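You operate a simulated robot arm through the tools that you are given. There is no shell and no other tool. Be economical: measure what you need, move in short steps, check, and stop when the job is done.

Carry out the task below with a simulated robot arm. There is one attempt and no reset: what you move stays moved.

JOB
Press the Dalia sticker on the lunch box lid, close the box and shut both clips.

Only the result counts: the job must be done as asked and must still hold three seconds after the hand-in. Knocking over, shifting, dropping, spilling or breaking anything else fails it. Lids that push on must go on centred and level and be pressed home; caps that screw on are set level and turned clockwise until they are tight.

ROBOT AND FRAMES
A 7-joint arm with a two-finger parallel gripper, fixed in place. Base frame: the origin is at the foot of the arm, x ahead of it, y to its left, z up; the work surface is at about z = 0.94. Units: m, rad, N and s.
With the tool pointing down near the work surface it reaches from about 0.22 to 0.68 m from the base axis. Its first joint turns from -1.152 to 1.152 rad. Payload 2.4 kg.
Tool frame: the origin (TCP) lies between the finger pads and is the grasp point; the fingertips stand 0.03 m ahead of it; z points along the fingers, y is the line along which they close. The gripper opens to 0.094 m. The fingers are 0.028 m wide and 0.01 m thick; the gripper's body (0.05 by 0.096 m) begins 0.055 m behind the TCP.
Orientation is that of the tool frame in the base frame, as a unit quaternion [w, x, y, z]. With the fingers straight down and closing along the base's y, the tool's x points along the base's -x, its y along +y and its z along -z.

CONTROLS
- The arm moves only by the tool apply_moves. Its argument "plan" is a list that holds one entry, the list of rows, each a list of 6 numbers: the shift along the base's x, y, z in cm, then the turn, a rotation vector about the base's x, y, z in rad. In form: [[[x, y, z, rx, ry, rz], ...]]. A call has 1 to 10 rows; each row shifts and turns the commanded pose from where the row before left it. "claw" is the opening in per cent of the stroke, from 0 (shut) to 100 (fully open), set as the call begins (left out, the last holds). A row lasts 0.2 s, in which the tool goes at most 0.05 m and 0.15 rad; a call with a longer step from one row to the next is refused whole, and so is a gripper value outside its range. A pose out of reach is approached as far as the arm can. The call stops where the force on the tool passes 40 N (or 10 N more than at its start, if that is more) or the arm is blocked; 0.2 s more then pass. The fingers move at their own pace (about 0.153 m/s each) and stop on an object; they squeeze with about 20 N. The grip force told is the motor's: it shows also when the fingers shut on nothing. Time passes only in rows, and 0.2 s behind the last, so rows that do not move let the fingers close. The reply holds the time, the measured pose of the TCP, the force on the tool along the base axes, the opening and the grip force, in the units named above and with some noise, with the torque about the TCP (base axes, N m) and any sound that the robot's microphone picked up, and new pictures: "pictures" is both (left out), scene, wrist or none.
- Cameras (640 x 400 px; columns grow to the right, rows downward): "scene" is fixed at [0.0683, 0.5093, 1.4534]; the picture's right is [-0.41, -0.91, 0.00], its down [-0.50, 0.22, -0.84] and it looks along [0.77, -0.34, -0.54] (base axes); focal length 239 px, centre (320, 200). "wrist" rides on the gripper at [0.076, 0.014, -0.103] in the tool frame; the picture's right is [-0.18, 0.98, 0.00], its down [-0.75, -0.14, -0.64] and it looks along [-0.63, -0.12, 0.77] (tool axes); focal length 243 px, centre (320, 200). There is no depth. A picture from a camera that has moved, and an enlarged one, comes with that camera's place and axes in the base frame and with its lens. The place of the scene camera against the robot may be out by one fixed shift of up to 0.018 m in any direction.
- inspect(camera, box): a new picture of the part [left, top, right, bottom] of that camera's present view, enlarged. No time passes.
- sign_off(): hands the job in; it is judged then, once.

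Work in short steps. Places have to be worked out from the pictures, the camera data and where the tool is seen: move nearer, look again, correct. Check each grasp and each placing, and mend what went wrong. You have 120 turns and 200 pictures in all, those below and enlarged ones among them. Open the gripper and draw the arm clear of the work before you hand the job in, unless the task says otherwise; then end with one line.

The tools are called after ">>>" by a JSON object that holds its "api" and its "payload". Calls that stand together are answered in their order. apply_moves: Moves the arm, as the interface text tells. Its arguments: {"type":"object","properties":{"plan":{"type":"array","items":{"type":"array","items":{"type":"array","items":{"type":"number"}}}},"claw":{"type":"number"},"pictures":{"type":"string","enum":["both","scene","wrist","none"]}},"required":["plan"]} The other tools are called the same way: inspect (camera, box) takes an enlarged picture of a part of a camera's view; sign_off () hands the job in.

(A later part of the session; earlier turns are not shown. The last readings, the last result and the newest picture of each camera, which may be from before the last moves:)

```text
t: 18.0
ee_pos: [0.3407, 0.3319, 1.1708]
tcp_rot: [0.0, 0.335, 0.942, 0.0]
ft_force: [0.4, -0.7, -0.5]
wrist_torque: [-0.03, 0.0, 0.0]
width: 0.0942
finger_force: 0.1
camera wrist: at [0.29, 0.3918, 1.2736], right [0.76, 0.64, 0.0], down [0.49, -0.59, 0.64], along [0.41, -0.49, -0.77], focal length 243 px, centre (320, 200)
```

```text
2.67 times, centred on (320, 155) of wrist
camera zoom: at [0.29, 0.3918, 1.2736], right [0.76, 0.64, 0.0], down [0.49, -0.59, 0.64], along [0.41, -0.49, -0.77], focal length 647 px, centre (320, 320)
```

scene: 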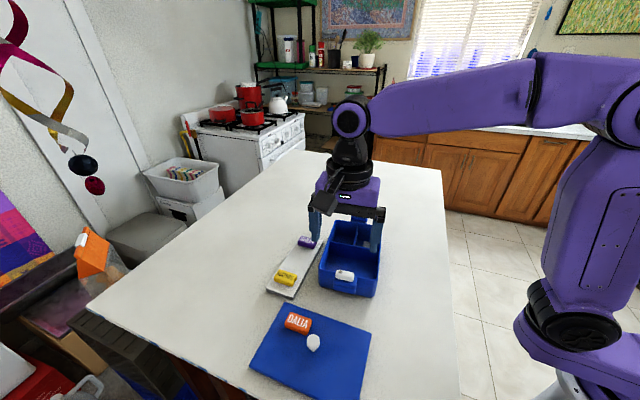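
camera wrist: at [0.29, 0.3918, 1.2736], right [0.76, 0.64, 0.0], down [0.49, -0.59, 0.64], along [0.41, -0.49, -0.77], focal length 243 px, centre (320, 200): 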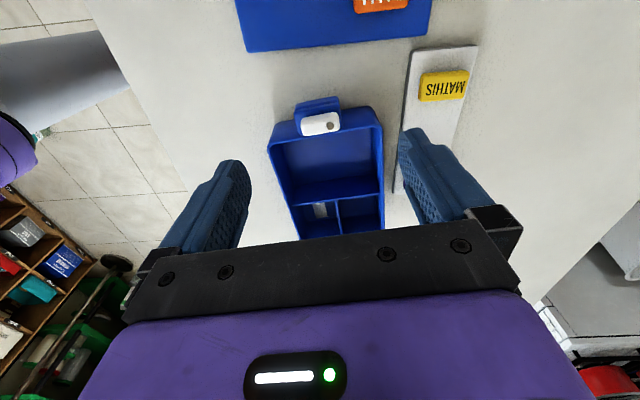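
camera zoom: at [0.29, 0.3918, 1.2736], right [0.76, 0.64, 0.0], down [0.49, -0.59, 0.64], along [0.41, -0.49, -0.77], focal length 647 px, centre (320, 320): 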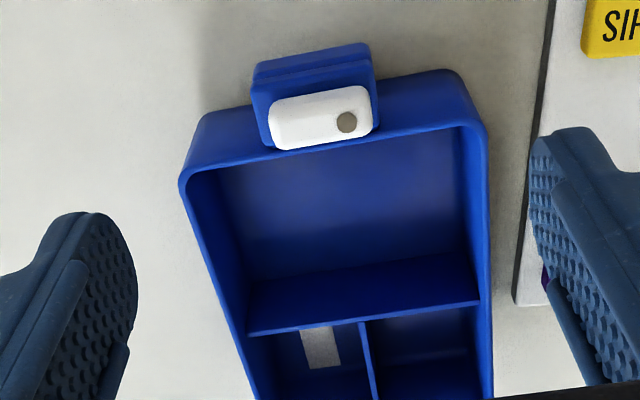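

The white clip's pivot is at about (0.361, 0.322) with its top at z ≈ 1.04, so it should swing over the lid's edge. I'll go back above the knob at yaw +45° to pick up the lid.

>>> {"api": "apply_moves", "payload": {"plan": [[[-0.63, 0.87, -1.1, 0, 0, 0.147], [-0.63, 0.87, -1.1, 0, 0, 0.147], [-0.63, 0.87, -1.1, 0, 0, 0.147], [-0.63, 0.87, -1.1, 0, 0, 0.147], [-0.63, 0.87, -1.1, 0, 0, 0.147], [-0.63, 0.87, -1.1, 0, 0, 0.147], [-0.63, 0.87, -1.1, 0, 0, 0.147], [-0.63, 0.87, -1.1, 0, 0, 0.147], [-0.63, 0.87, -1.1, 0, 0, 0.147], [-0.63, 0.87, -1.1, 0, 0, 0.147]]], "claw": 60}}

>>> {"api": "inspect", "payload": {"camera": "wrist", "box": [200, 80, 440, 230]}}

>>> {"api": "inspect", "payload": {"camera": "scene", "box": [270, 280, 350, 360]}}

```text
t: 20.2
ee_pos: [0.2769, 0.4208, 1.0583]
tcp_rot: [0.0, -0.385, 0.923, 0.0]
ft_force: [0.5, -0.1, 0.2]
wrist_torque: [-0.02, 0.0, 0.0]
width: 0.0566
finger_force: 0.0
camera wrist: at [0.2135, 0.3757, 1.1629], right [-0.57, 0.82, 0.0], down [0.63, 0.44, 0.64], along [0.53, 0.37, -0.77], focal length 243 px, centre (320, 200)
```

scene: 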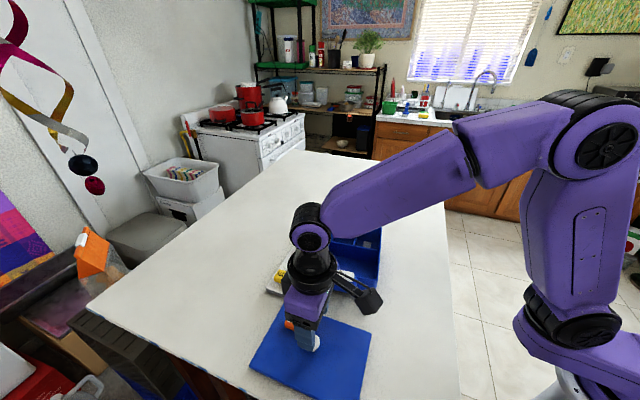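
wrist: 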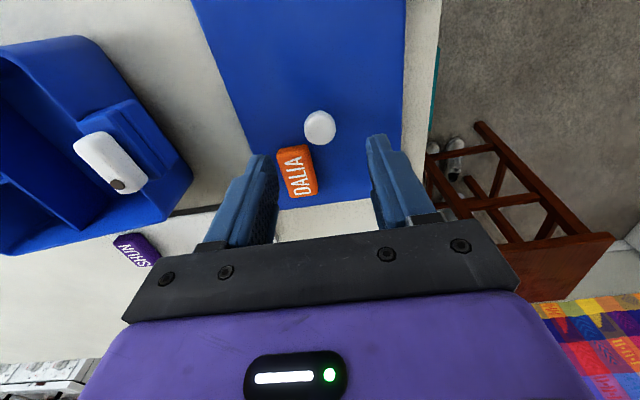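

```text
2.67 times, centred on (320, 155) of wrist
camera zoom: at [0.2135, 0.3757, 1.1629], right [-0.57, 0.82, 0.0], down [0.63, 0.44, 0.64], along [0.53, 0.37, -0.77], focal length 647 px, centre (320, 320)
```

zoom: 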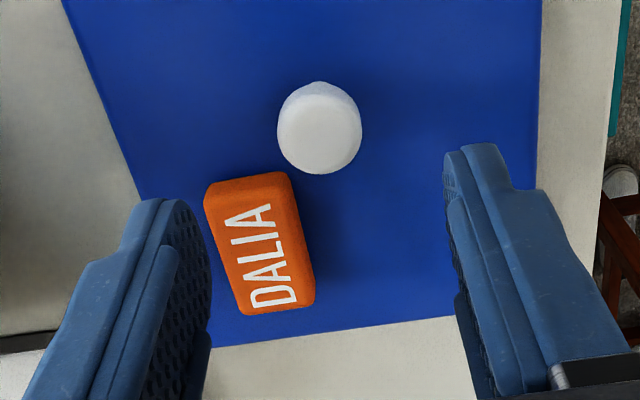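

```text
5.00 times, centred on (310, 320) of scene
camera zoom: at [0.0683, 0.5093, 1.4534], right [-0.41, -0.91, 0.0], down [-0.5, 0.22, -0.84], along [0.77, -0.34, -0.54], focal length 1195 px, centre (370, -400)
```

zoom: 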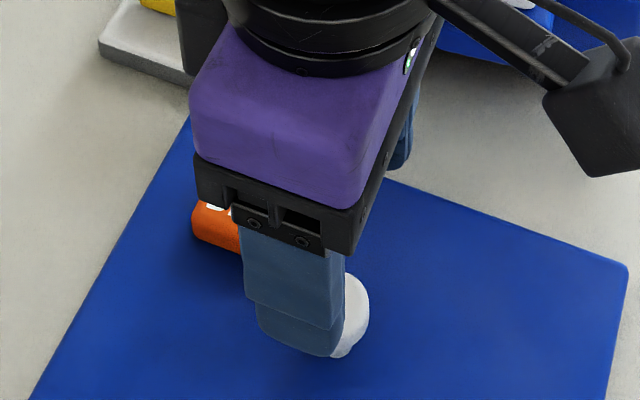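

The knob is right under the TCP and the sticker clears the finger path by about 4 mm. I'll descend to z ≈ 0.993 so the pads straddle the knob head.

>>> {"api": "apply_moves", "payload": {"plan": [[[-0.1, -0.1, -2.2, 0, 0, 0], [0, 0, -2.2, 0, 0, 0], [0, 0, -1.6, 0, 0, 0], [0, 0, -0.6, 0, 0, 0]]], "claw": 60, "pictures": "wrist"}}

>>> {"api": "inspect", "payload": {"camera": "scene", "box": [270, 280, 350, 360]}}

```text
t: 21.2
ee_pos: [0.2754, 0.4174, 0.9937]
tcp_rot: [0.0, -0.384, 0.923, 0.0]
ft_force: [-0.3, -0.3, 0.5]
wrist_torque: [0.0, 0.0, 0.01]
width: 0.0562
finger_force: 0.1
camera wrist: at [0.212, 0.374, 1.0973], right [-0.57, 0.82, 0.0], down [0.63, 0.43, 0.64], along [0.53, 0.36, -0.77], focal length 243 px, centre (320, 200)
```

wrist: 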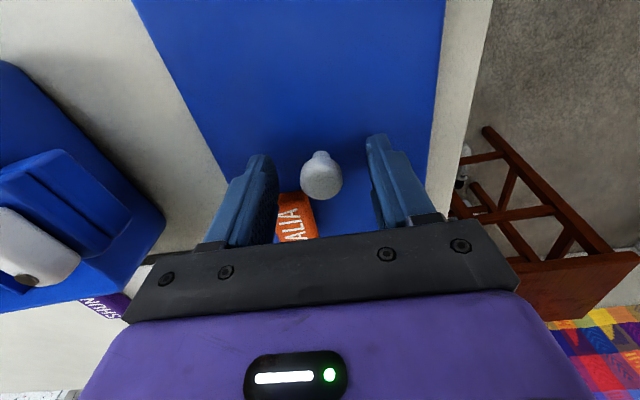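

```text
5.00 times, centred on (310, 320) of scene
camera zoom: at [0.0683, 0.5093, 1.4534], right [-0.41, -0.91, 0.0], down [-0.5, 0.22, -0.84], along [0.77, -0.34, -0.54], focal length 1195 px, centre (370, -400)
```

zoom: 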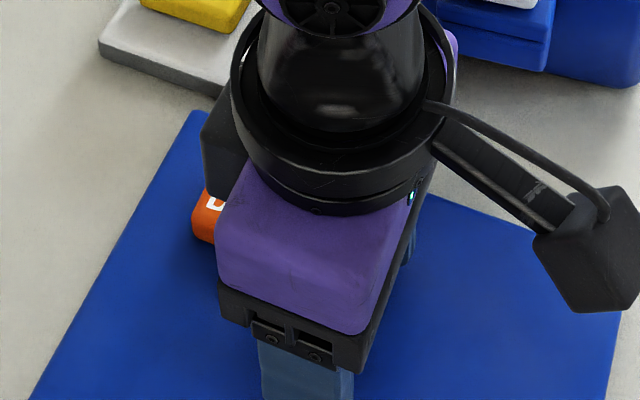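

The knob is between the pads, so I'll close on it and then lift a little to test.

>>> {"api": "apply_moves", "payload": {"plan": [[[0, 0, 0, 0, 0, 0], [0, 0, 0, 0, 0, 0], [0, 0, 0, 0, 0, 0]]], "claw": 0, "pictures": "none"}}

>>> {"api": "apply_moves", "payload": {"plan": [[[0, 0, 1, 0, 0, 0], [0, 0, 2, 0, 0, 0], [0, 0, 2, 0, 0, 0]]], "claw": 0}}

>>> {"api": "inspect", "payload": {"camera": "scene", "box": [230, 240, 400, 390]}}

```text
t: 22.0
ee_pos: [0.2763, 0.4177, 0.9933]
tcp_rot: [0.0, -0.384, 0.923, -0.001]
ft_force: [-0.3, -0.4, -1.2]
wrist_torque: [0.01, 0.05, 0.02]
width: 0.0238
finger_force: 20.1
```

```text
t: 22.8
ee_pos: [0.2749, 0.4188, 1.0447]
tcp_rot: [0.0, -0.383, 0.924, 0.0]
ft_force: [0.2, -0.8, -1.1]
wrist_torque: [-0.01, 0.04, 0.02]
width: 0.0235
finger_force: 20.0
camera wrist: at [0.2114, 0.3741, 1.148], right [-0.57, 0.82, 0.0], down [0.63, 0.43, 0.64], along [0.53, 0.36, -0.77], focal length 243 px, centre (320, 200)
```

scene: 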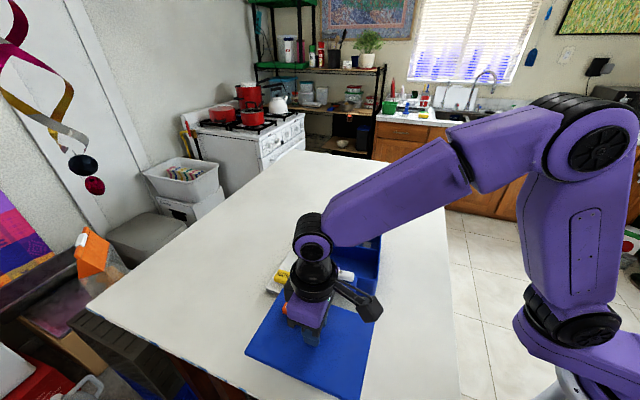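
wrist: 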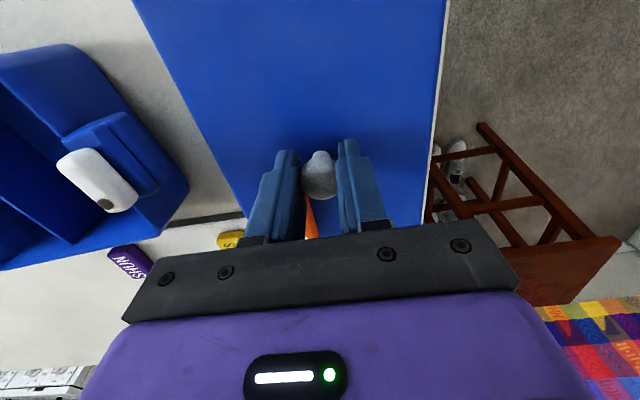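

```text
2.67 times, centred on (315, 315) of scene
camera zoom: at [0.0683, 0.5093, 1.4534], right [-0.41, -0.91, 0.0], down [-0.5, 0.22, -0.84], along [0.77, -0.34, -0.54], focal length 637 px, centre (333, -107)
```

zoom: 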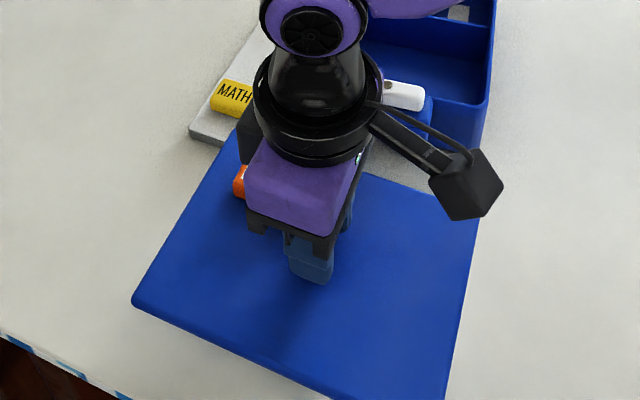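

The lid is held level. I'll raise it well above the clips, then carry and turn it by -84° over the box.

>>> {"api": "apply_moves", "payload": {"plan": [[[0, 0, 3, 0, 0, 0], [0, 0, 3, 0, 0, 0], [0, 0, 3, 0, 0, 0]]], "claw": 0, "pictures": "none"}}

>>> {"api": "apply_moves", "payload": {"plan": [[[1.71, -1.78, 0, 0, 0, -0.147], [1.71, -1.78, 0, 0, 0, -0.147], [1.71, -1.78, 0, 0, 0, -0.147], [1.71, -1.78, 0, 0, 0, -0.147], [1.71, -1.78, 0, 0, 0, -0.147], [1.71, -1.78, 0, 0, 0, -0.147], [1.71, -1.78, 0, 0, 0, -0.147], [1.71, -1.78, 0, 0, 0, -0.147], [1.71, -1.78, 0, 0, 0, -0.147], [1.71, -1.78, 0, 0, 0, -0.147]]], "claw": 0}}

>>> {"api": "inspect", "payload": {"camera": "scene", "box": [260, 140, 440, 300]}}

```text
t: 23.6
ee_pos: [0.2761, 0.4177, 1.1345]
tcp_rot: [0.001, -0.384, 0.923, 0.0]
ft_force: [-0.5, -0.4, -0.2]
wrist_torque: [0.02, -0.02, -0.01]
width: 0.0236
finger_force: 20.0
```

```text
t: 25.8
ee_pos: [0.447, 0.2395, 1.135]
tcp_rot: [-0.001, 0.335, 0.942, 0.0]
ft_force: [-0.9, 0.1, -0.5]
wrist_torque: [0.02, 0.03, 0.01]
width: 0.0238
finger_force: 20.7
camera wrist: at [0.3978, 0.2994, 1.2373], right [0.76, 0.64, 0.0], down [0.49, -0.59, 0.64], along [0.41, -0.49, -0.77], focal length 243 px, centre (320, 200)
```

scene: 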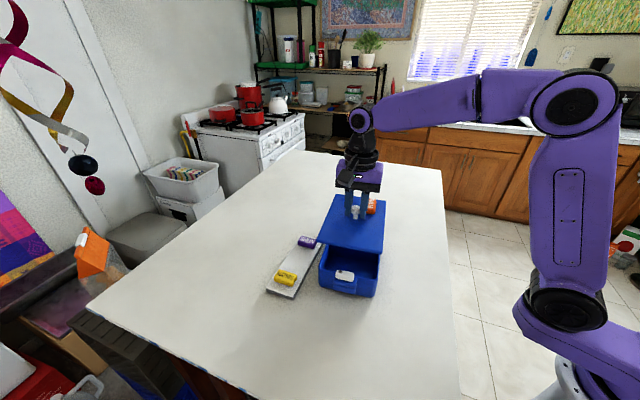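
wrist: 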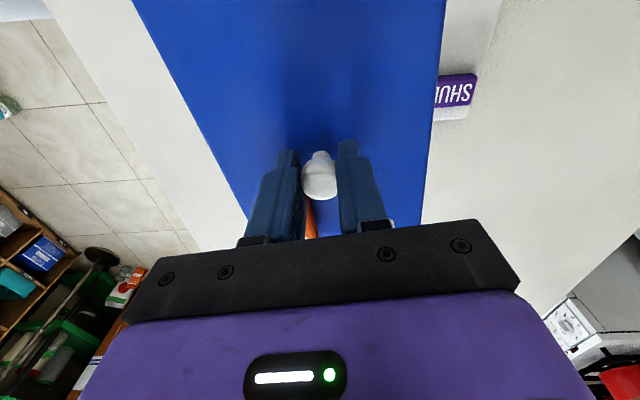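

```text
2.50 times, centred on (350, 220) of scene
camera zoom: at [0.0683, 0.5093, 1.4534], right [-0.41, -0.91, 0.0], down [-0.5, 0.22, -0.84], along [0.77, -0.34, -0.54], focal length 597 px, centre (245, 150)
```

zoom: 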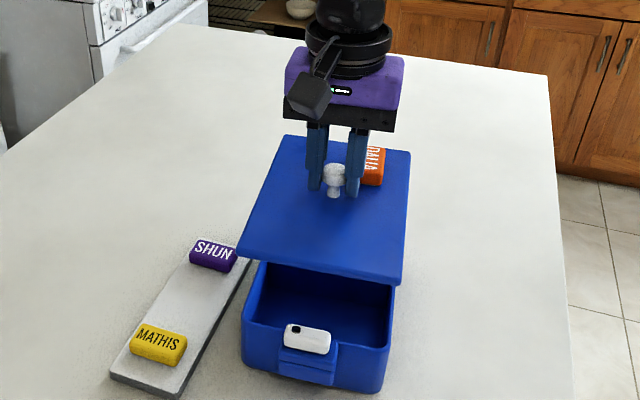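

The lid is over the box, and I'll lower it to just above the rim to check alignment.

>>> {"api": "apply_moves", "payload": {"plan": [[[0, 0, -2, 0, 0, 0], [0, 0, -2, 0, 0, 0], [0, 0, -1.5, 0, 0, 0]]], "claw": 0, "pictures": "wrist"}}

>>> {"api": "inspect", "payload": {"camera": "scene", "box": [300, 190, 400, 300]}}

>>> {"api": "inspect", "payload": {"camera": "wrist", "box": [100, 0, 500, 250]}}

```text
t: 26.6
ee_pos: [0.4482, 0.2402, 1.0791]
tcp_rot: [0.0, 0.334, 0.943, -0.001]
ft_force: [0.2, 0.2, 0.5]
wrist_torque: [0.04, 0.0, 0.01]
width: 0.0235
finger_force: 19.4
camera wrist: at [0.3969, 0.2999, 1.1824], right [0.76, 0.65, 0.0], down [0.5, -0.58, 0.64], along [0.42, -0.49, -0.77], focal length 243 px, centre (320, 200)
```

wrist: 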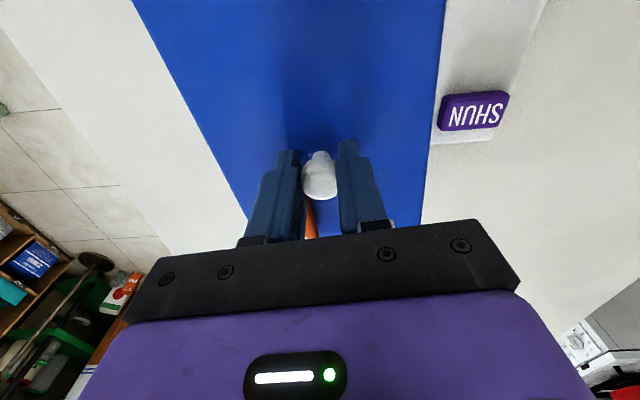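

```text
3.64 times, centred on (350, 245) of scene
camera zoom: at [0.0683, 0.5093, 1.4534], right [-0.41, -0.91, 0.0], down [-0.5, 0.22, -0.84], along [0.77, -0.34, -0.54], focal length 869 px, centre (211, 36)
```

zoom: 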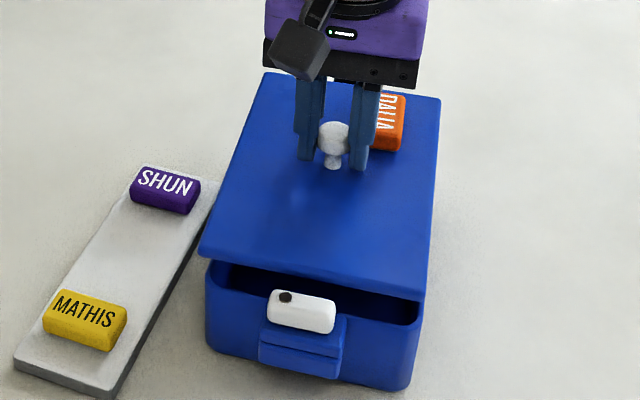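

```text
1.60 times, centred on (300, 125) of wrist
camera zoom: at [0.3969, 0.2999, 1.1824], right [0.76, 0.65, 0.0], down [0.5, -0.58, 0.64], along [0.42, -0.49, -0.77], focal length 388 px, centre (352, 320)
```

zoom: 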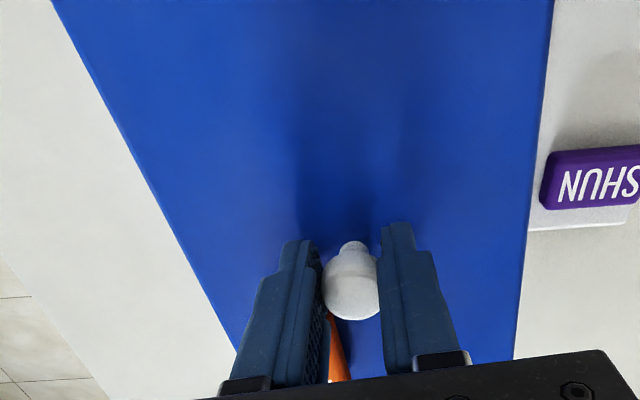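

Scene rays put the lid within a few millimetres of the rim and nearly parallel to it. I'll zoom tightly on the front corners and the back for a precise comparison.

>>> {"api": "inspect", "payload": {"camera": "scene", "box": [348, 250, 380, 275]}}

>>> {"api": "inspect", "payload": {"camera": "scene", "box": [345, 260, 380, 300]}}

>>> {"api": "inspect", "payload": {"camera": "scene", "box": [395, 240, 430, 300]}}

>>> {"api": "inspect", "payload": {"camera": "scene", "box": [340, 195, 430, 235]}}

```text
16.00 times, centred on (364, 262) of scene
camera zoom: at [0.0683, 0.5093, 1.4534], right [-0.41, -0.91, 0.0], down [-0.5, 0.22, -0.84], along [0.77, -0.34, -0.54], focal length 3824 px, centre (-384, -800)
```

zoom: 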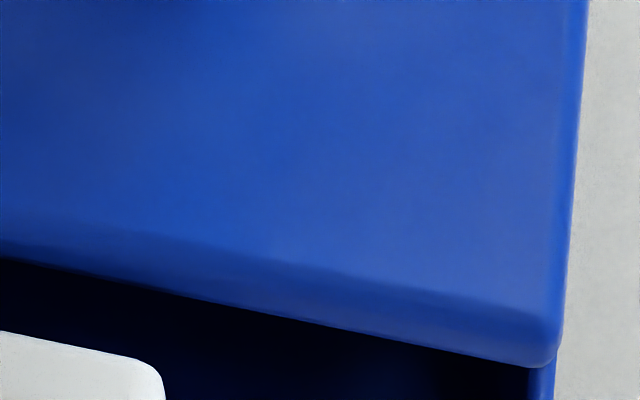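

```text
10.00 times, centred on (362, 280) of scene
camera zoom: at [0.0683, 0.5093, 1.4534], right [-0.41, -0.91, 0.0], down [-0.5, 0.22, -0.84], along [0.77, -0.34, -0.54], focal length 2390 px, centre (-105, -600)
```

zoom: 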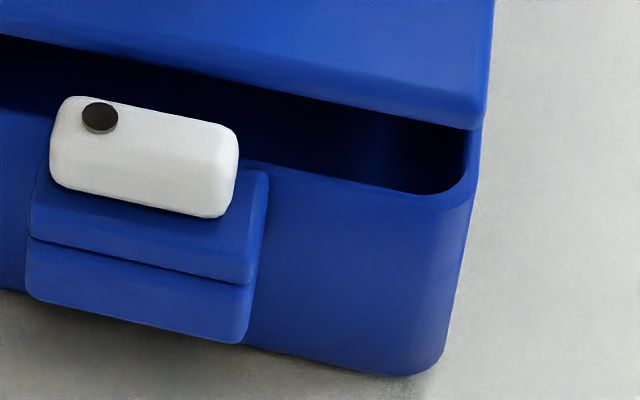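

```text
6.67 times, centred on (412, 270) of scene
camera zoom: at [0.0683, 0.5093, 1.4534], right [-0.41, -0.91, 0.0], down [-0.5, 0.22, -0.84], along [0.77, -0.34, -0.54], focal length 1593 px, centre (-297, -267)
```

zoom: 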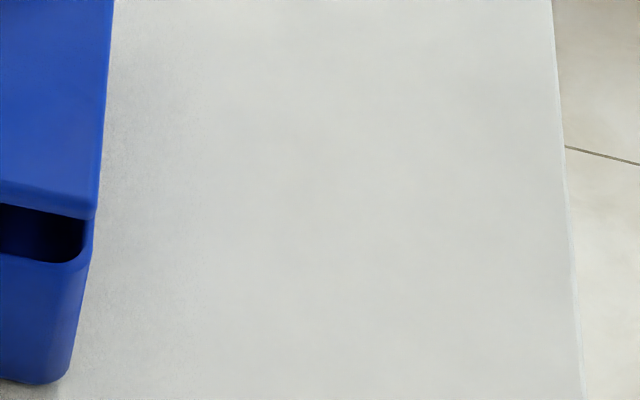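

```text
7.11 times, centred on (385, 215) of scene
camera zoom: at [0.0683, 0.5093, 1.4534], right [-0.41, -0.91, 0.0], down [-0.5, 0.22, -0.84], along [0.77, -0.34, -0.54], focal length 1699 px, centre (-142, 93)
```

zoom: 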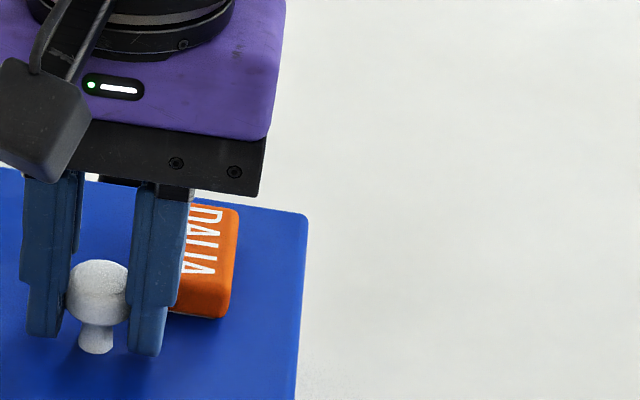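

>>> {"api": "inspect", "payload": {"camera": "scene", "box": [315, 250, 350, 300]}}

>>> {"api": "inspect", "payload": {"camera": "scene", "box": [350, 260, 374, 290]}}

```text
8.00 times, centred on (332, 275) of scene
camera zoom: at [0.0683, 0.5093, 1.4534], right [-0.41, -0.91, 0.0], down [-0.5, 0.22, -0.84], along [0.77, -0.34, -0.54], focal length 1912 px, centre (220, -400)
```

zoom: 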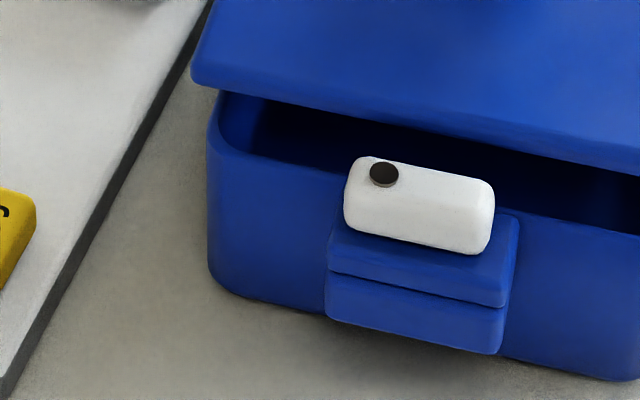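

```text
13.33 times, centred on (362, 275) of scene
camera zoom: at [0.0683, 0.5093, 1.4534], right [-0.41, -0.91, 0.0], down [-0.5, 0.22, -0.84], along [0.77, -0.34, -0.54], focal length 3186 px, centre (-240, -800)
```

zoom: 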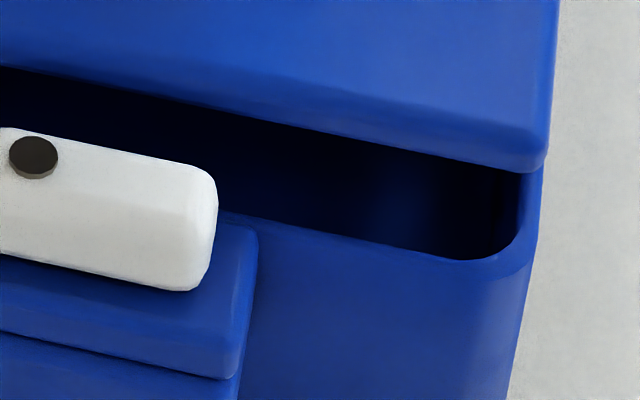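

The lid is about 3 mm too far towards the tray across the box's width. I'll shift it back and lower it further so parallax is small.

>>> {"api": "apply_moves", "payload": {"plan": [[[-0.19, -0.23, 0, 0, 0, 0], [0, 0, -0.7, 0, 0, 0], [0, 0, -0.7, 0, 0, 0]]], "claw": 0, "pictures": "none"}}

>>> {"api": "inspect", "payload": {"camera": "scene", "box": [315, 250, 350, 300]}}

>>> {"api": "inspect", "payload": {"camera": "scene", "box": [350, 260, 374, 290]}}

>>> {"api": "inspect", "payload": {"camera": "scene", "box": [310, 190, 400, 250]}}

```text
t: 27.4
ee_pos: [0.4452, 0.2375, 1.0658]
tcp_rot: [0.0, 0.334, 0.943, 0.001]
ft_force: [-0.1, -0.4, -1.3]
wrist_torque: [0.02, 0.02, -0.03]
width: 0.0236
finger_force: 19.7
```

```text
8.00 times, centred on (332, 275) of scene
camera zoom: at [0.0683, 0.5093, 1.4534], right [-0.41, -0.91, 0.0], down [-0.5, 0.22, -0.84], along [0.77, -0.34, -0.54], focal length 1912 px, centre (220, -400)
```

zoom: 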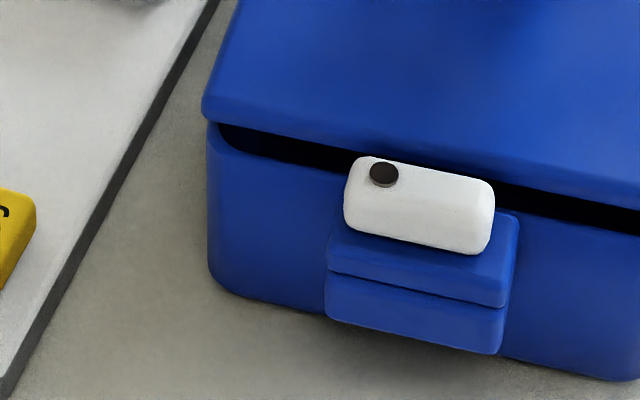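

```text
13.33 times, centred on (362, 275) of scene
camera zoom: at [0.0683, 0.5093, 1.4534], right [-0.41, -0.91, 0.0], down [-0.5, 0.22, -0.84], along [0.77, -0.34, -0.54], focal length 3186 px, centre (-240, -800)
```

zoom: 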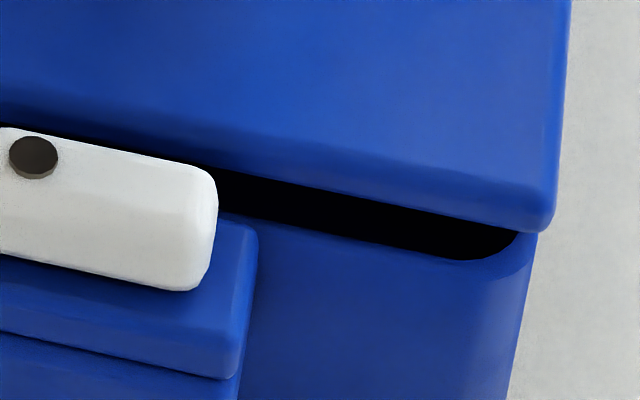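

```text
6.67 times, centred on (355, 220) of scene
camera zoom: at [0.0683, 0.5093, 1.4534], right [-0.41, -0.91, 0.0], down [-0.5, 0.22, -0.84], along [0.77, -0.34, -0.54], focal length 1593 px, centre (87, 67)
```

zoom: 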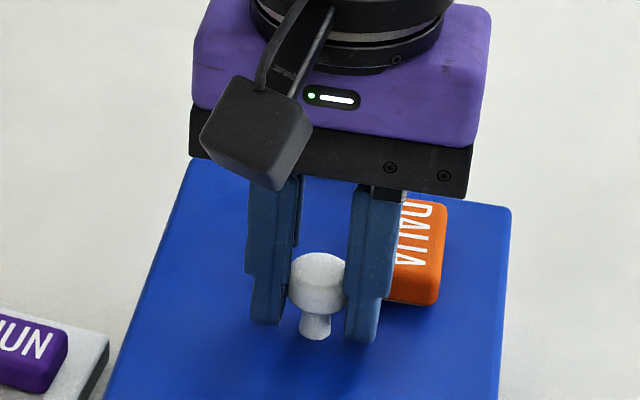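

The lid is now nearly matched, with an overhang of about 1 mm more on one side. I'll correct by 1 mm and lower gently until contact.

>>> {"api": "apply_moves", "payload": {"plan": [[[0.06, 0.08, -0.3, 0, 0, 0], [0, 0, -0.3, 0, 0, 0], [0, 0, -0.2, 0, 0, 0]]], "claw": 0, "pictures": "none"}}

>>> {"api": "inspect", "payload": {"camera": "scene", "box": [315, 250, 350, 300]}}

>>> {"api": "inspect", "payload": {"camera": "scene", "box": [350, 260, 374, 290]}}

```text
t: 28.2
ee_pos: [0.4461, 0.2389, 1.0591]
tcp_rot: [0.001, 0.334, 0.942, 0.001]
ft_force: [-4.8, -0.8, 24.7]
wrist_torque: [-0.08, -0.04, -0.01]
width: 0.0237
finger_force: 19.6
```

```text
8.00 times, centred on (332, 275) of scene
camera zoom: at [0.0678, 0.5091, 1.4535], right [-0.41, -0.91, 0.0], down [-0.5, 0.22, -0.84], along [0.77, -0.34, -0.54], focal length 1912 px, centre (220, -400)
```

zoom: 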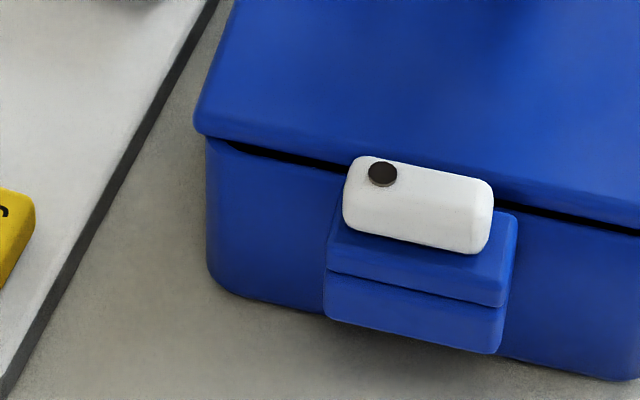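

```text
13.33 times, centred on (362, 275) of scene
camera zoom: at [0.0678, 0.5091, 1.4535], right [-0.41, -0.91, 0.0], down [-0.5, 0.22, -0.84], along [0.77, -0.34, -0.54], focal length 3186 px, centre (-240, -800)
```

zoom: 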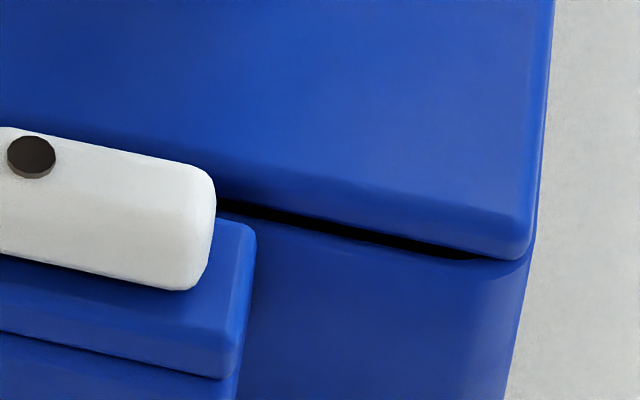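

It touched at about 25 N, but a thin gap remains and the lid now sits about 2 mm off towards the tray. It's probably resting on its lip, so I'll lift slightly, correct by -2 mm and look again.

>>> {"api": "apply_moves", "payload": {"plan": [[[0, 0, 0.5, 0, 0, 0], [-0.13, -0.15, 0, 0, 0, 0], [0, 0, 0, 0, 0, 0]]], "claw": 0, "pictures": "wrist"}}

>>> {"api": "inspect", "payload": {"camera": "scene", "box": [315, 250, 350, 300]}}

>>> {"api": "inspect", "payload": {"camera": "scene", "box": [350, 260, 374, 290]}}

```text
t: 29.0
ee_pos: [0.444, 0.2368, 1.0622]
tcp_rot: [0.0, 0.335, 0.942, -0.001]
ft_force: [-0.8, -0.1, -0.7]
wrist_torque: [0.04, 0.03, 0.01]
width: 0.0235
finger_force: 19.7
camera wrist: at [0.3945, 0.2964, 1.165], right [0.76, 0.65, 0.0], down [0.5, -0.58, 0.64], along [0.41, -0.49, -0.77], focal length 243 px, centre (320, 200)
```

wrist: 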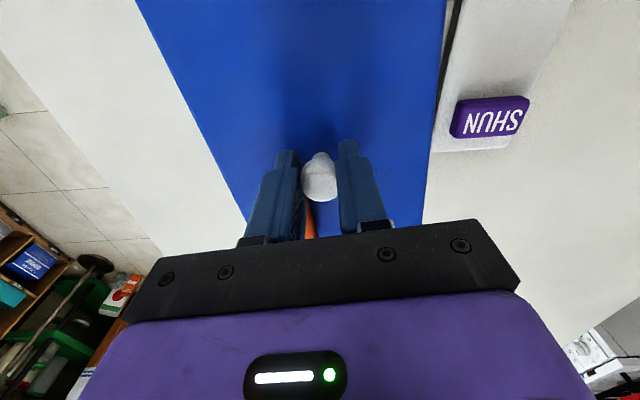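

```text
8.00 times, centred on (332, 275) of scene
camera zoom: at [0.0683, 0.5093, 1.4534], right [-0.41, -0.91, 0.0], down [-0.5, 0.22, -0.84], along [0.77, -0.34, -0.54], focal length 1912 px, centre (220, -400)
```

zoom: 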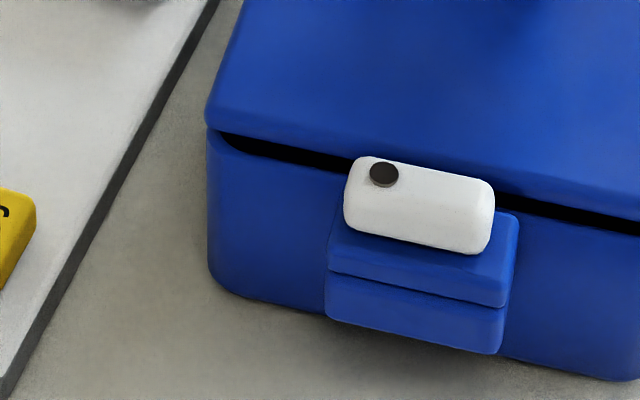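

```text
13.33 times, centred on (362, 275) of scene
camera zoom: at [0.0683, 0.5093, 1.4534], right [-0.41, -0.91, 0.0], down [-0.5, 0.22, -0.84], along [0.77, -0.34, -0.54], focal length 3186 px, centre (-240, -800)
```

zoom: 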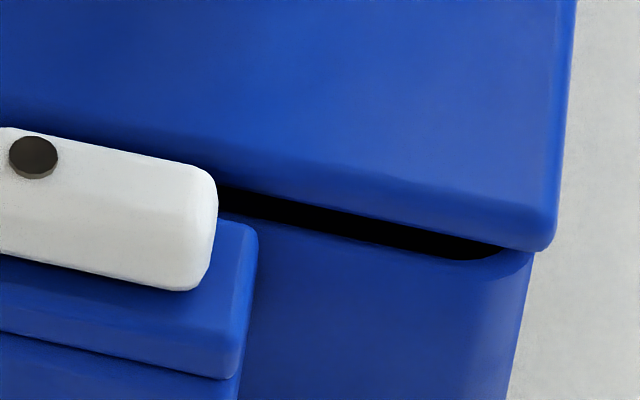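

Without contact the lid sits slightly the other way, and the earlier reaction suggests it was too far along +W and +L. I'll take a compromise position and lower gently, reading the contact height and side force.

>>> {"api": "apply_moves", "payload": {"plan": [[[-0.01, 0.11, 0, 0, 0, 0], [0, 0, -0.2, 0, 0, 0], [0, 0, -0.1, 0, 0, 0]]], "claw": 0, "pictures": "none"}}

>>> {"api": "apply_moves", "payload": {"plan": [[[0, 0, -0.1, 0, 0, 0], [0, 0, 0, 0, 0, 0]]], "claw": 0, "pictures": "none"}}

>>> {"api": "apply_moves", "payload": {"plan": [[[0, 0, -0.1, 0, 0, 0], [0, 0, 0, 0, 0, 0]]], "claw": 0, "pictures": "none"}}

```text
t: 29.8
ee_pos: [0.4453, 0.2393, 1.0589]
tcp_rot: [0.0, 0.335, 0.942, 0.0]
ft_force: [0.2, 0.7, -0.8]
wrist_torque: [0.01, -0.01, 0.01]
width: 0.0237
finger_force: 20.3
```

```text
t: 30.4
ee_pos: [0.443, 0.239, 1.0577]
tcp_rot: [0.0, 0.334, 0.942, 0.0]
ft_force: [-1.4, 0.3, 3.9]
wrist_torque: [-0.01, -0.01, 0.0]
width: 0.0238
finger_force: 20.2
```

```text
t: 31.0
ee_pos: [0.4446, 0.2394, 1.0593]
tcp_rot: [0.001, 0.335, 0.942, -0.001]
ft_force: [-3.9, -0.9, 19.2]
wrist_torque: [-0.07, 0.01, 0.0]
width: 0.0235
finger_force: 20.0
```

>>> {"api": "inspect", "payload": {"camera": "scene", "box": [315, 250, 350, 300]}}

>>> {"api": "inspect", "payload": {"camera": "scene", "box": [350, 260, 374, 290]}}

```text
8.00 times, centred on (332, 275) of scene
camera zoom: at [0.0679, 0.5091, 1.4535], right [-0.41, -0.91, 0.0], down [-0.5, 0.22, -0.84], along [0.77, -0.34, -0.54], focal length 1912 px, centre (220, -400)
```

zoom: 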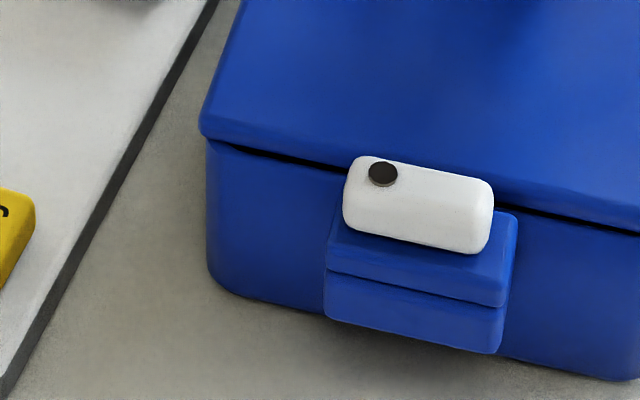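

```text
13.33 times, centred on (362, 275) of scene
camera zoom: at [0.0679, 0.5091, 1.4535], right [-0.41, -0.91, 0.0], down [-0.5, 0.22, -0.84], along [0.77, -0.34, -0.54], focal length 3186 px, centre (-240, -800)
```

zoom: 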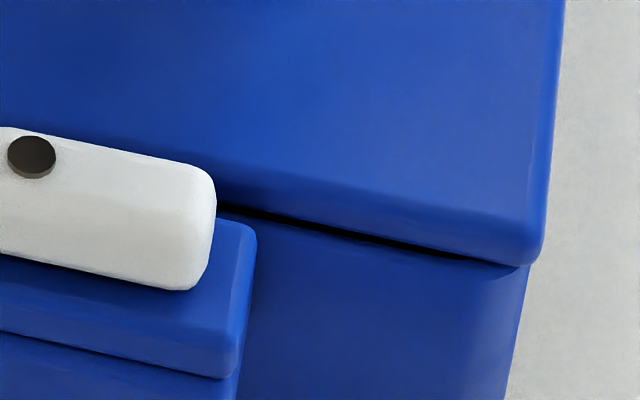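

The lid is now centred within about 0.5 mm and the gap has nearly closed. I'll press on while still gripping.

>>> {"api": "apply_moves", "payload": {"plan": [[[0, 0, -0.1, 0, 0, 0], [0, 0, 0, 0, 0, 0]]], "claw": 0, "pictures": "none"}}

>>> {"api": "apply_moves", "payload": {"plan": [[[0, 0, -0.1, 0, 0, 0], [0, 0, 0, 0, 0, 0]]], "claw": 0, "pictures": "none"}}

>>> {"api": "inspect", "payload": {"camera": "scene", "box": [310, 240, 390, 300]}}

```text
t: 31.6
ee_pos: [0.445, 0.2378, 1.0566]
tcp_rot: [0.001, 0.335, 0.942, 0.001]
ft_force: [-3.5, 0.5, 24.7]
wrist_torque: [-0.07, -0.06, -0.01]
width: 0.0238
finger_force: 20.3
```

```text
t: 32.2
ee_pos: [0.4453, 0.2385, 1.0546]
tcp_rot: [0.002, 0.335, 0.942, 0.001]
ft_force: [1.3, 1.0, 24.8]
wrist_torque: [-0.08, -0.17, 0.0]
width: 0.0233
finger_force: 20.4
```

```text
6.67 times, centred on (350, 270) of scene
camera zoom: at [0.068, 0.5091, 1.4535], right [-0.41, -0.91, 0.0], down [-0.5, 0.22, -0.84], along [0.77, -0.34, -0.54], focal length 1593 px, centre (120, -267)
```

zoom: 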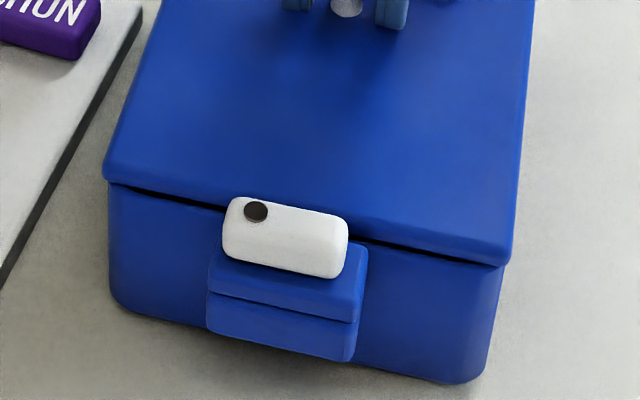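

The force holds at about 25 N as it sinks, so the pads may be slipping on the knob. I'll open and rise to see how the lid sits on its own.

>>> {"api": "apply_moves", "payload": {"plan": [[[0, 0, 0.2, 0, 0, 0], [0, 0, 0, 0, 0, 0], [0, 0, 0, 0, 0, 0]]], "claw": 55, "pictures": "none"}}

>>> {"api": "apply_moves", "payload": {"plan": [[[0, 0, 2, 0, 0, 0], [0, 0, 3, 0, 0, 0], [0, 0, 3, 0, 0, 0], [-2.0, 2.0, 2, 0, 0, 0], [-2.0, 2.0, 2, 0, 0, 0], [-1.5, 1.5, 2, 0, 0, 0]]], "claw": 55}}

>>> {"api": "inspect", "payload": {"camera": "scene", "box": [310, 190, 390, 300]}}

>>> {"api": "inspect", "payload": {"camera": "wrist", "box": [200, 40, 440, 240]}}

```text
t: 33.0
ee_pos: [0.4445, 0.2382, 1.0563]
tcp_rot: [-0.001, 0.335, 0.942, -0.001]
ft_force: [-0.3, -0.6, 0.8]
wrist_torque: [-0.02, 0.0, 0.02]
width: 0.0517
finger_force: 0.0
```

```text
t: 34.4
ee_pos: [0.3897, 0.2929, 1.1984]
tcp_rot: [0.0, 0.334, 0.942, 0.0]
ft_force: [-0.3, -0.2, 0.6]
wrist_torque: [0.01, -0.02, -0.02]
width: 0.0515
finger_force: 0.1
camera wrist: at [0.3394, 0.3529, 1.3011], right [0.76, 0.65, 0.0], down [0.5, -0.58, 0.64], along [0.42, -0.49, -0.77], focal length 243 px, centre (320, 200)
```

scene: 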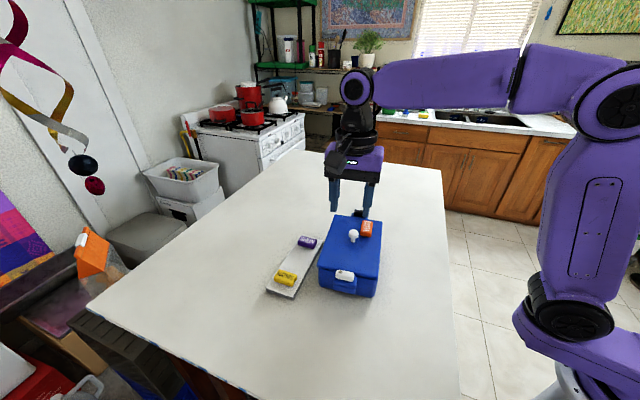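
wrist: 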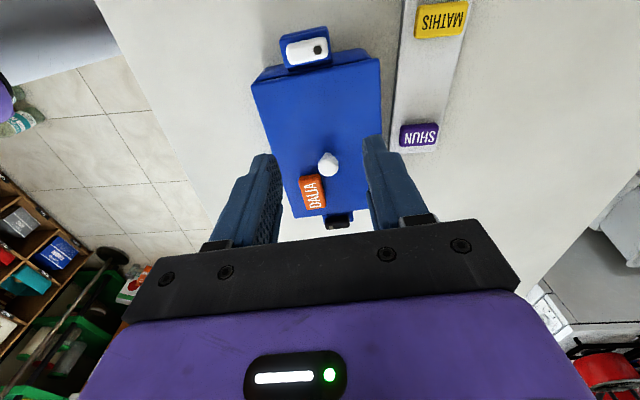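

```text
3.64 times, centred on (350, 245) of scene
camera zoom: at [0.0683, 0.5093, 1.4534], right [-0.41, -0.91, 0.0], down [-0.5, 0.22, -0.84], along [0.77, -0.34, -0.54], focal length 869 px, centre (211, 36)
```

zoom: 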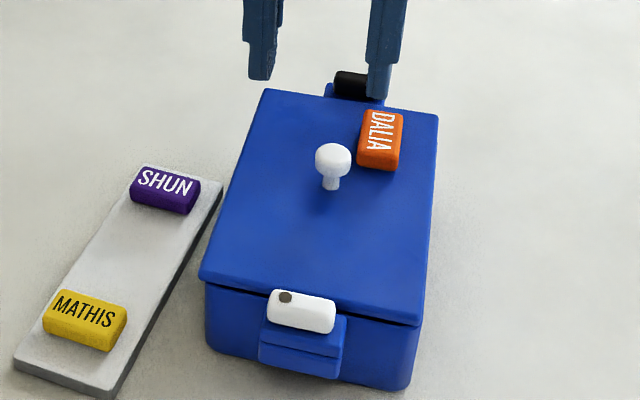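

```text
2.00 times, centred on (320, 140) of wrist
camera zoom: at [0.3394, 0.3529, 1.3011], right [0.76, 0.65, 0.0], down [0.5, -0.58, 0.64], along [0.42, -0.49, -0.77], focal length 485 px, centre (320, 320)
```

zoom: 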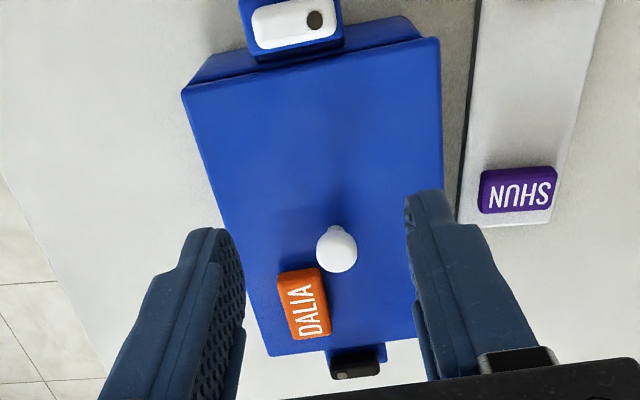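

The pivots' midpoint puts the box centre at about (0.447, 0.239). To check the lid's fore-aft centring I'll zoom on the white-clip end, then shift the camera by one box length and take the same view of the black-clip end.

>>> {"api": "inspect", "payload": {"camera": "wrist", "box": [240, 0, 400, 100]}}

>>> {"api": "apply_moves", "payload": {"plan": [[[4, -2.5, 0, 0, 0, 0], [3.5, -3.0, 0, 0, 0, 0], [3.5, -3.0, 0, 0, 0, 0], [3.5, -3.0, 0, 0, 0, 0], [3.7, -3.3, 0, 0, 0, 0]]], "claw": 0, "pictures": "wrist"}}

>>> {"api": "inspect", "payload": {"camera": "wrist", "box": [240, 0, 400, 100]}}

```text
4.00 times, centred on (320, 50) of wrist
camera zoom: at [0.3394, 0.3529, 1.3011], right [0.76, 0.65, 0.0], down [0.5, -0.58, 0.64], along [0.42, -0.49, -0.77], focal length 970 px, centre (320, 800)
```

zoom: 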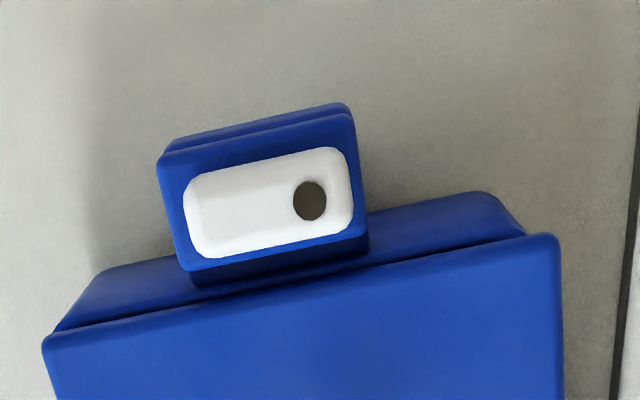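

```text
t: 35.6
ee_pos: [0.5716, 0.1439, 1.1966]
tcp_rot: [0.001, 0.335, 0.942, -0.001]
ft_force: [-0.5, 0.8, 0.3]
wrist_torque: [-0.01, -0.01, -0.01]
width: 0.0
finger_force: 20.9
camera wrist: at [0.5219, 0.2034, 1.3004], right [0.76, 0.65, 0.0], down [0.5, -0.58, 0.64], along [0.41, -0.49, -0.77], focal length 243 px, centre (320, 200)
```

wrist: 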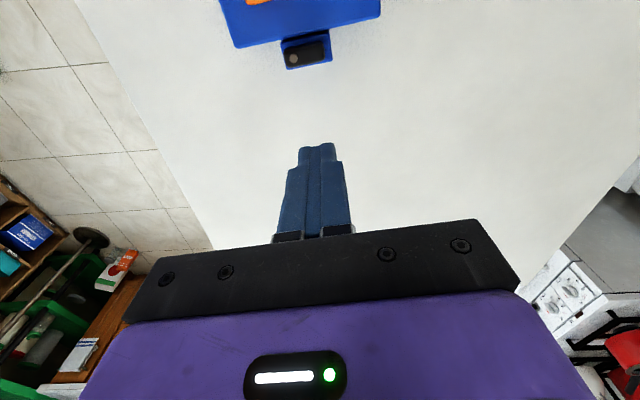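

```text
4.00 times, centred on (320, 50) of wrist
camera zoom: at [0.5219, 0.2034, 1.3004], right [0.76, 0.65, 0.0], down [0.5, -0.58, 0.64], along [0.41, -0.49, -0.77], focal length 970 px, centre (320, 800)
```

zoom: 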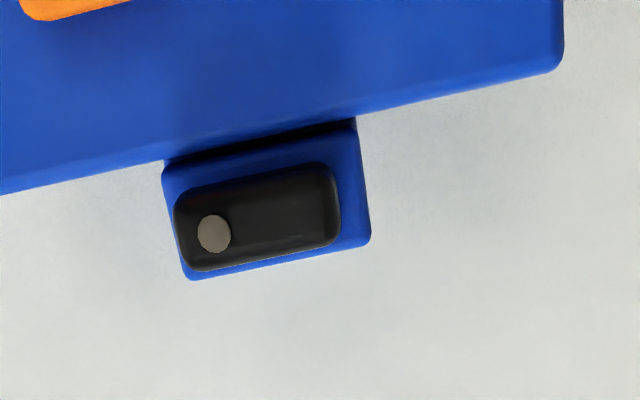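

These near-vertical views show the lid about 4 mm too far towards the black clip and about 2.5 mm too far to the tray side. I'll go back, regrip the knob, lift, correct and set it down again.

>>> {"api": "apply_moves", "payload": {"plan": [[[-3.2, 2.3, 0, 0, 0, 0], [-3.2, 2.3, 0, 0, 0, 0], [-3.2, 2.3, -1, 0, 0, 0], [-3.1, 2.4, -1, 0, 0, 0], [0, 0, -4, 0, 0, 0], [0, 0, -3, 0, 0, 0]]], "claw": 60}}

>>> {"api": "inspect", "payload": {"camera": "wrist", "box": [200, 80, 440, 230]}}

```text
t: 37.0
ee_pos: [0.4449, 0.2385, 1.1074]
tcp_rot: [0.0, 0.335, 0.942, 0.0]
ft_force: [0.0, 0.2, 0.0]
wrist_torque: [0.01, 0.03, -0.03]
width: 0.0567
finger_force: 0.0
camera wrist: at [0.3939, 0.2983, 1.2103], right [0.76, 0.65, 0.0], down [0.5, -0.58, 0.64], along [0.42, -0.49, -0.77], focal length 243 px, centre (320, 200)
```

scene: 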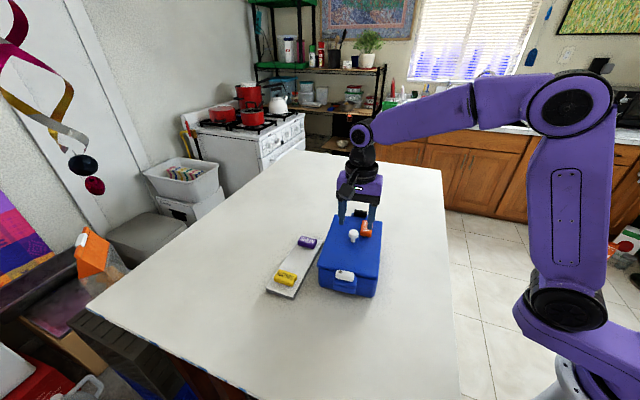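
wrist: 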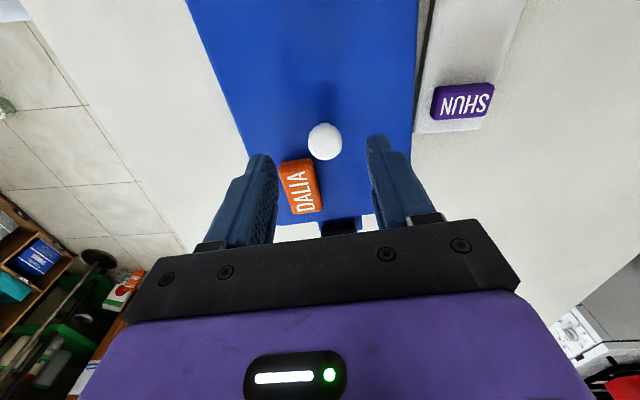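

```text
2.67 times, centred on (320, 155) of wrist
camera zoom: at [0.3939, 0.2983, 1.2103], right [0.76, 0.65, 0.0], down [0.5, -0.58, 0.64], along [0.42, -0.49, -0.77], focal length 647 px, centre (320, 320)
```

zoom: 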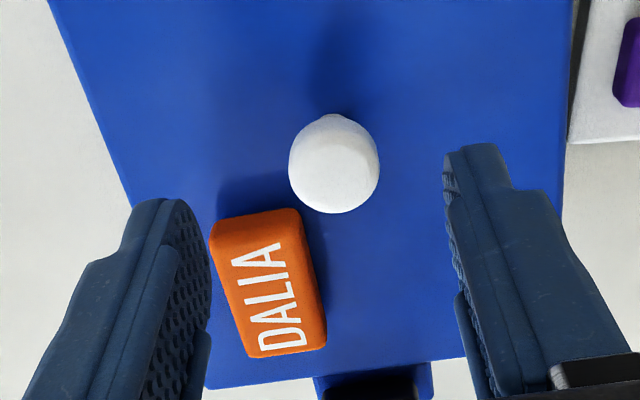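

The knob now reads about 4 mm off from where I held it, so the lid slid when I pressed and released. I'll descend and regrip; the fingers will re-centre it across the width.

>>> {"api": "apply_moves", "payload": {"plan": [[[0.2, -0.15, -2, 0, 0, 0], [0, 0, -2, 0, 0, 0], [0, 0, -1, 0, 0, 0]]], "claw": 60, "pictures": "none"}}

>>> {"api": "apply_moves", "payload": {"plan": [[[0, 0, 0, 0, 0, 0], [0, 0, 0, 0, 0, 0], [0, 0, 0, 0, 0, 0]]], "claw": 0, "pictures": "none"}}

>>> {"api": "apply_moves", "payload": {"plan": [[[0, 0, 0.5, 0, 0, 0], [0, 0, 0.5, 0, 0, 0]]], "claw": 0, "pictures": "wrist"}}

>>> {"api": "inspect", "payload": {"camera": "wrist", "box": [240, 100, 400, 220]}}

>>> {"api": "inspect", "payload": {"camera": "scene", "box": [310, 240, 390, 300]}}

```text
t: 37.8
ee_pos: [0.4459, 0.2375, 1.0583]
tcp_rot: [0.0, 0.335, 0.942, 0.0]
ft_force: [-0.3, 0.1, -0.7]
wrist_torque: [0.01, 0.03, -0.01]
width: 0.0564
finger_force: 0.1
```

```text
t: 38.6
ee_pos: [0.446, 0.2381, 1.0574]
tcp_rot: [0.001, 0.335, 0.942, 0.001]
ft_force: [0.2, -0.6, 0.3]
wrist_torque: [0.03, -0.02, 0.03]
width: 0.0238
finger_force: 20.1
```

```text
t: 39.2
ee_pos: [0.4477, 0.2374, 1.0661]
tcp_rot: [0.0, 0.335, 0.942, 0.001]
ft_force: [0.0, 0.7, -1.3]
wrist_torque: [0.01, 0.02, 0.02]
width: 0.0237
finger_force: 20.0
camera wrist: at [0.3964, 0.2966, 1.1706], right [0.76, 0.65, 0.0], down [0.5, -0.58, 0.64], along [0.42, -0.49, -0.77], focal length 243 px, centre (320, 200)
```

wrist: 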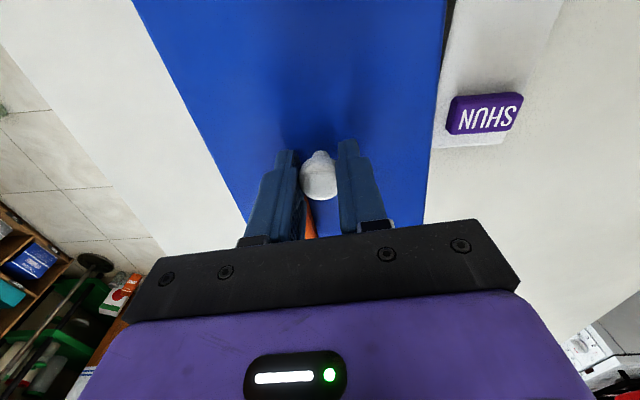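

```text
3.33 times, centred on (320, 160) of wrist
camera zoom: at [0.3964, 0.2966, 1.1706], right [0.76, 0.65, 0.0], down [0.5, -0.58, 0.64], along [0.42, -0.49, -0.77], focal length 809 px, centre (320, 333)
```

zoom: 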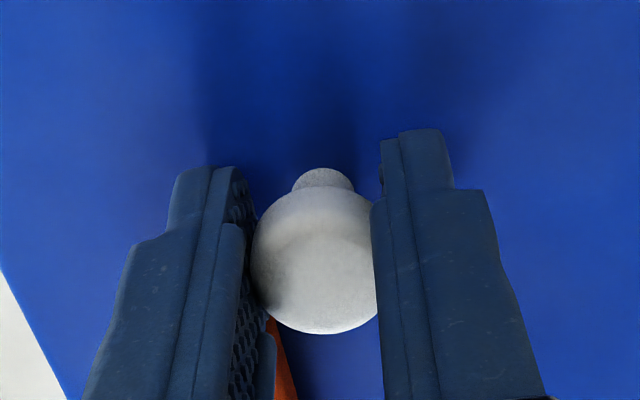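

```text
6.67 times, centred on (350, 270) of scene
camera zoom: at [0.0683, 0.5093, 1.4534], right [-0.41, -0.91, 0.0], down [-0.5, 0.22, -0.84], along [0.77, -0.34, -0.54], focal length 1593 px, centre (120, -267)
```

zoom: 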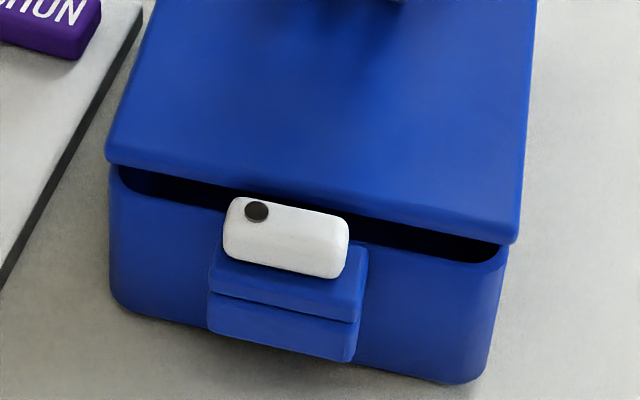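

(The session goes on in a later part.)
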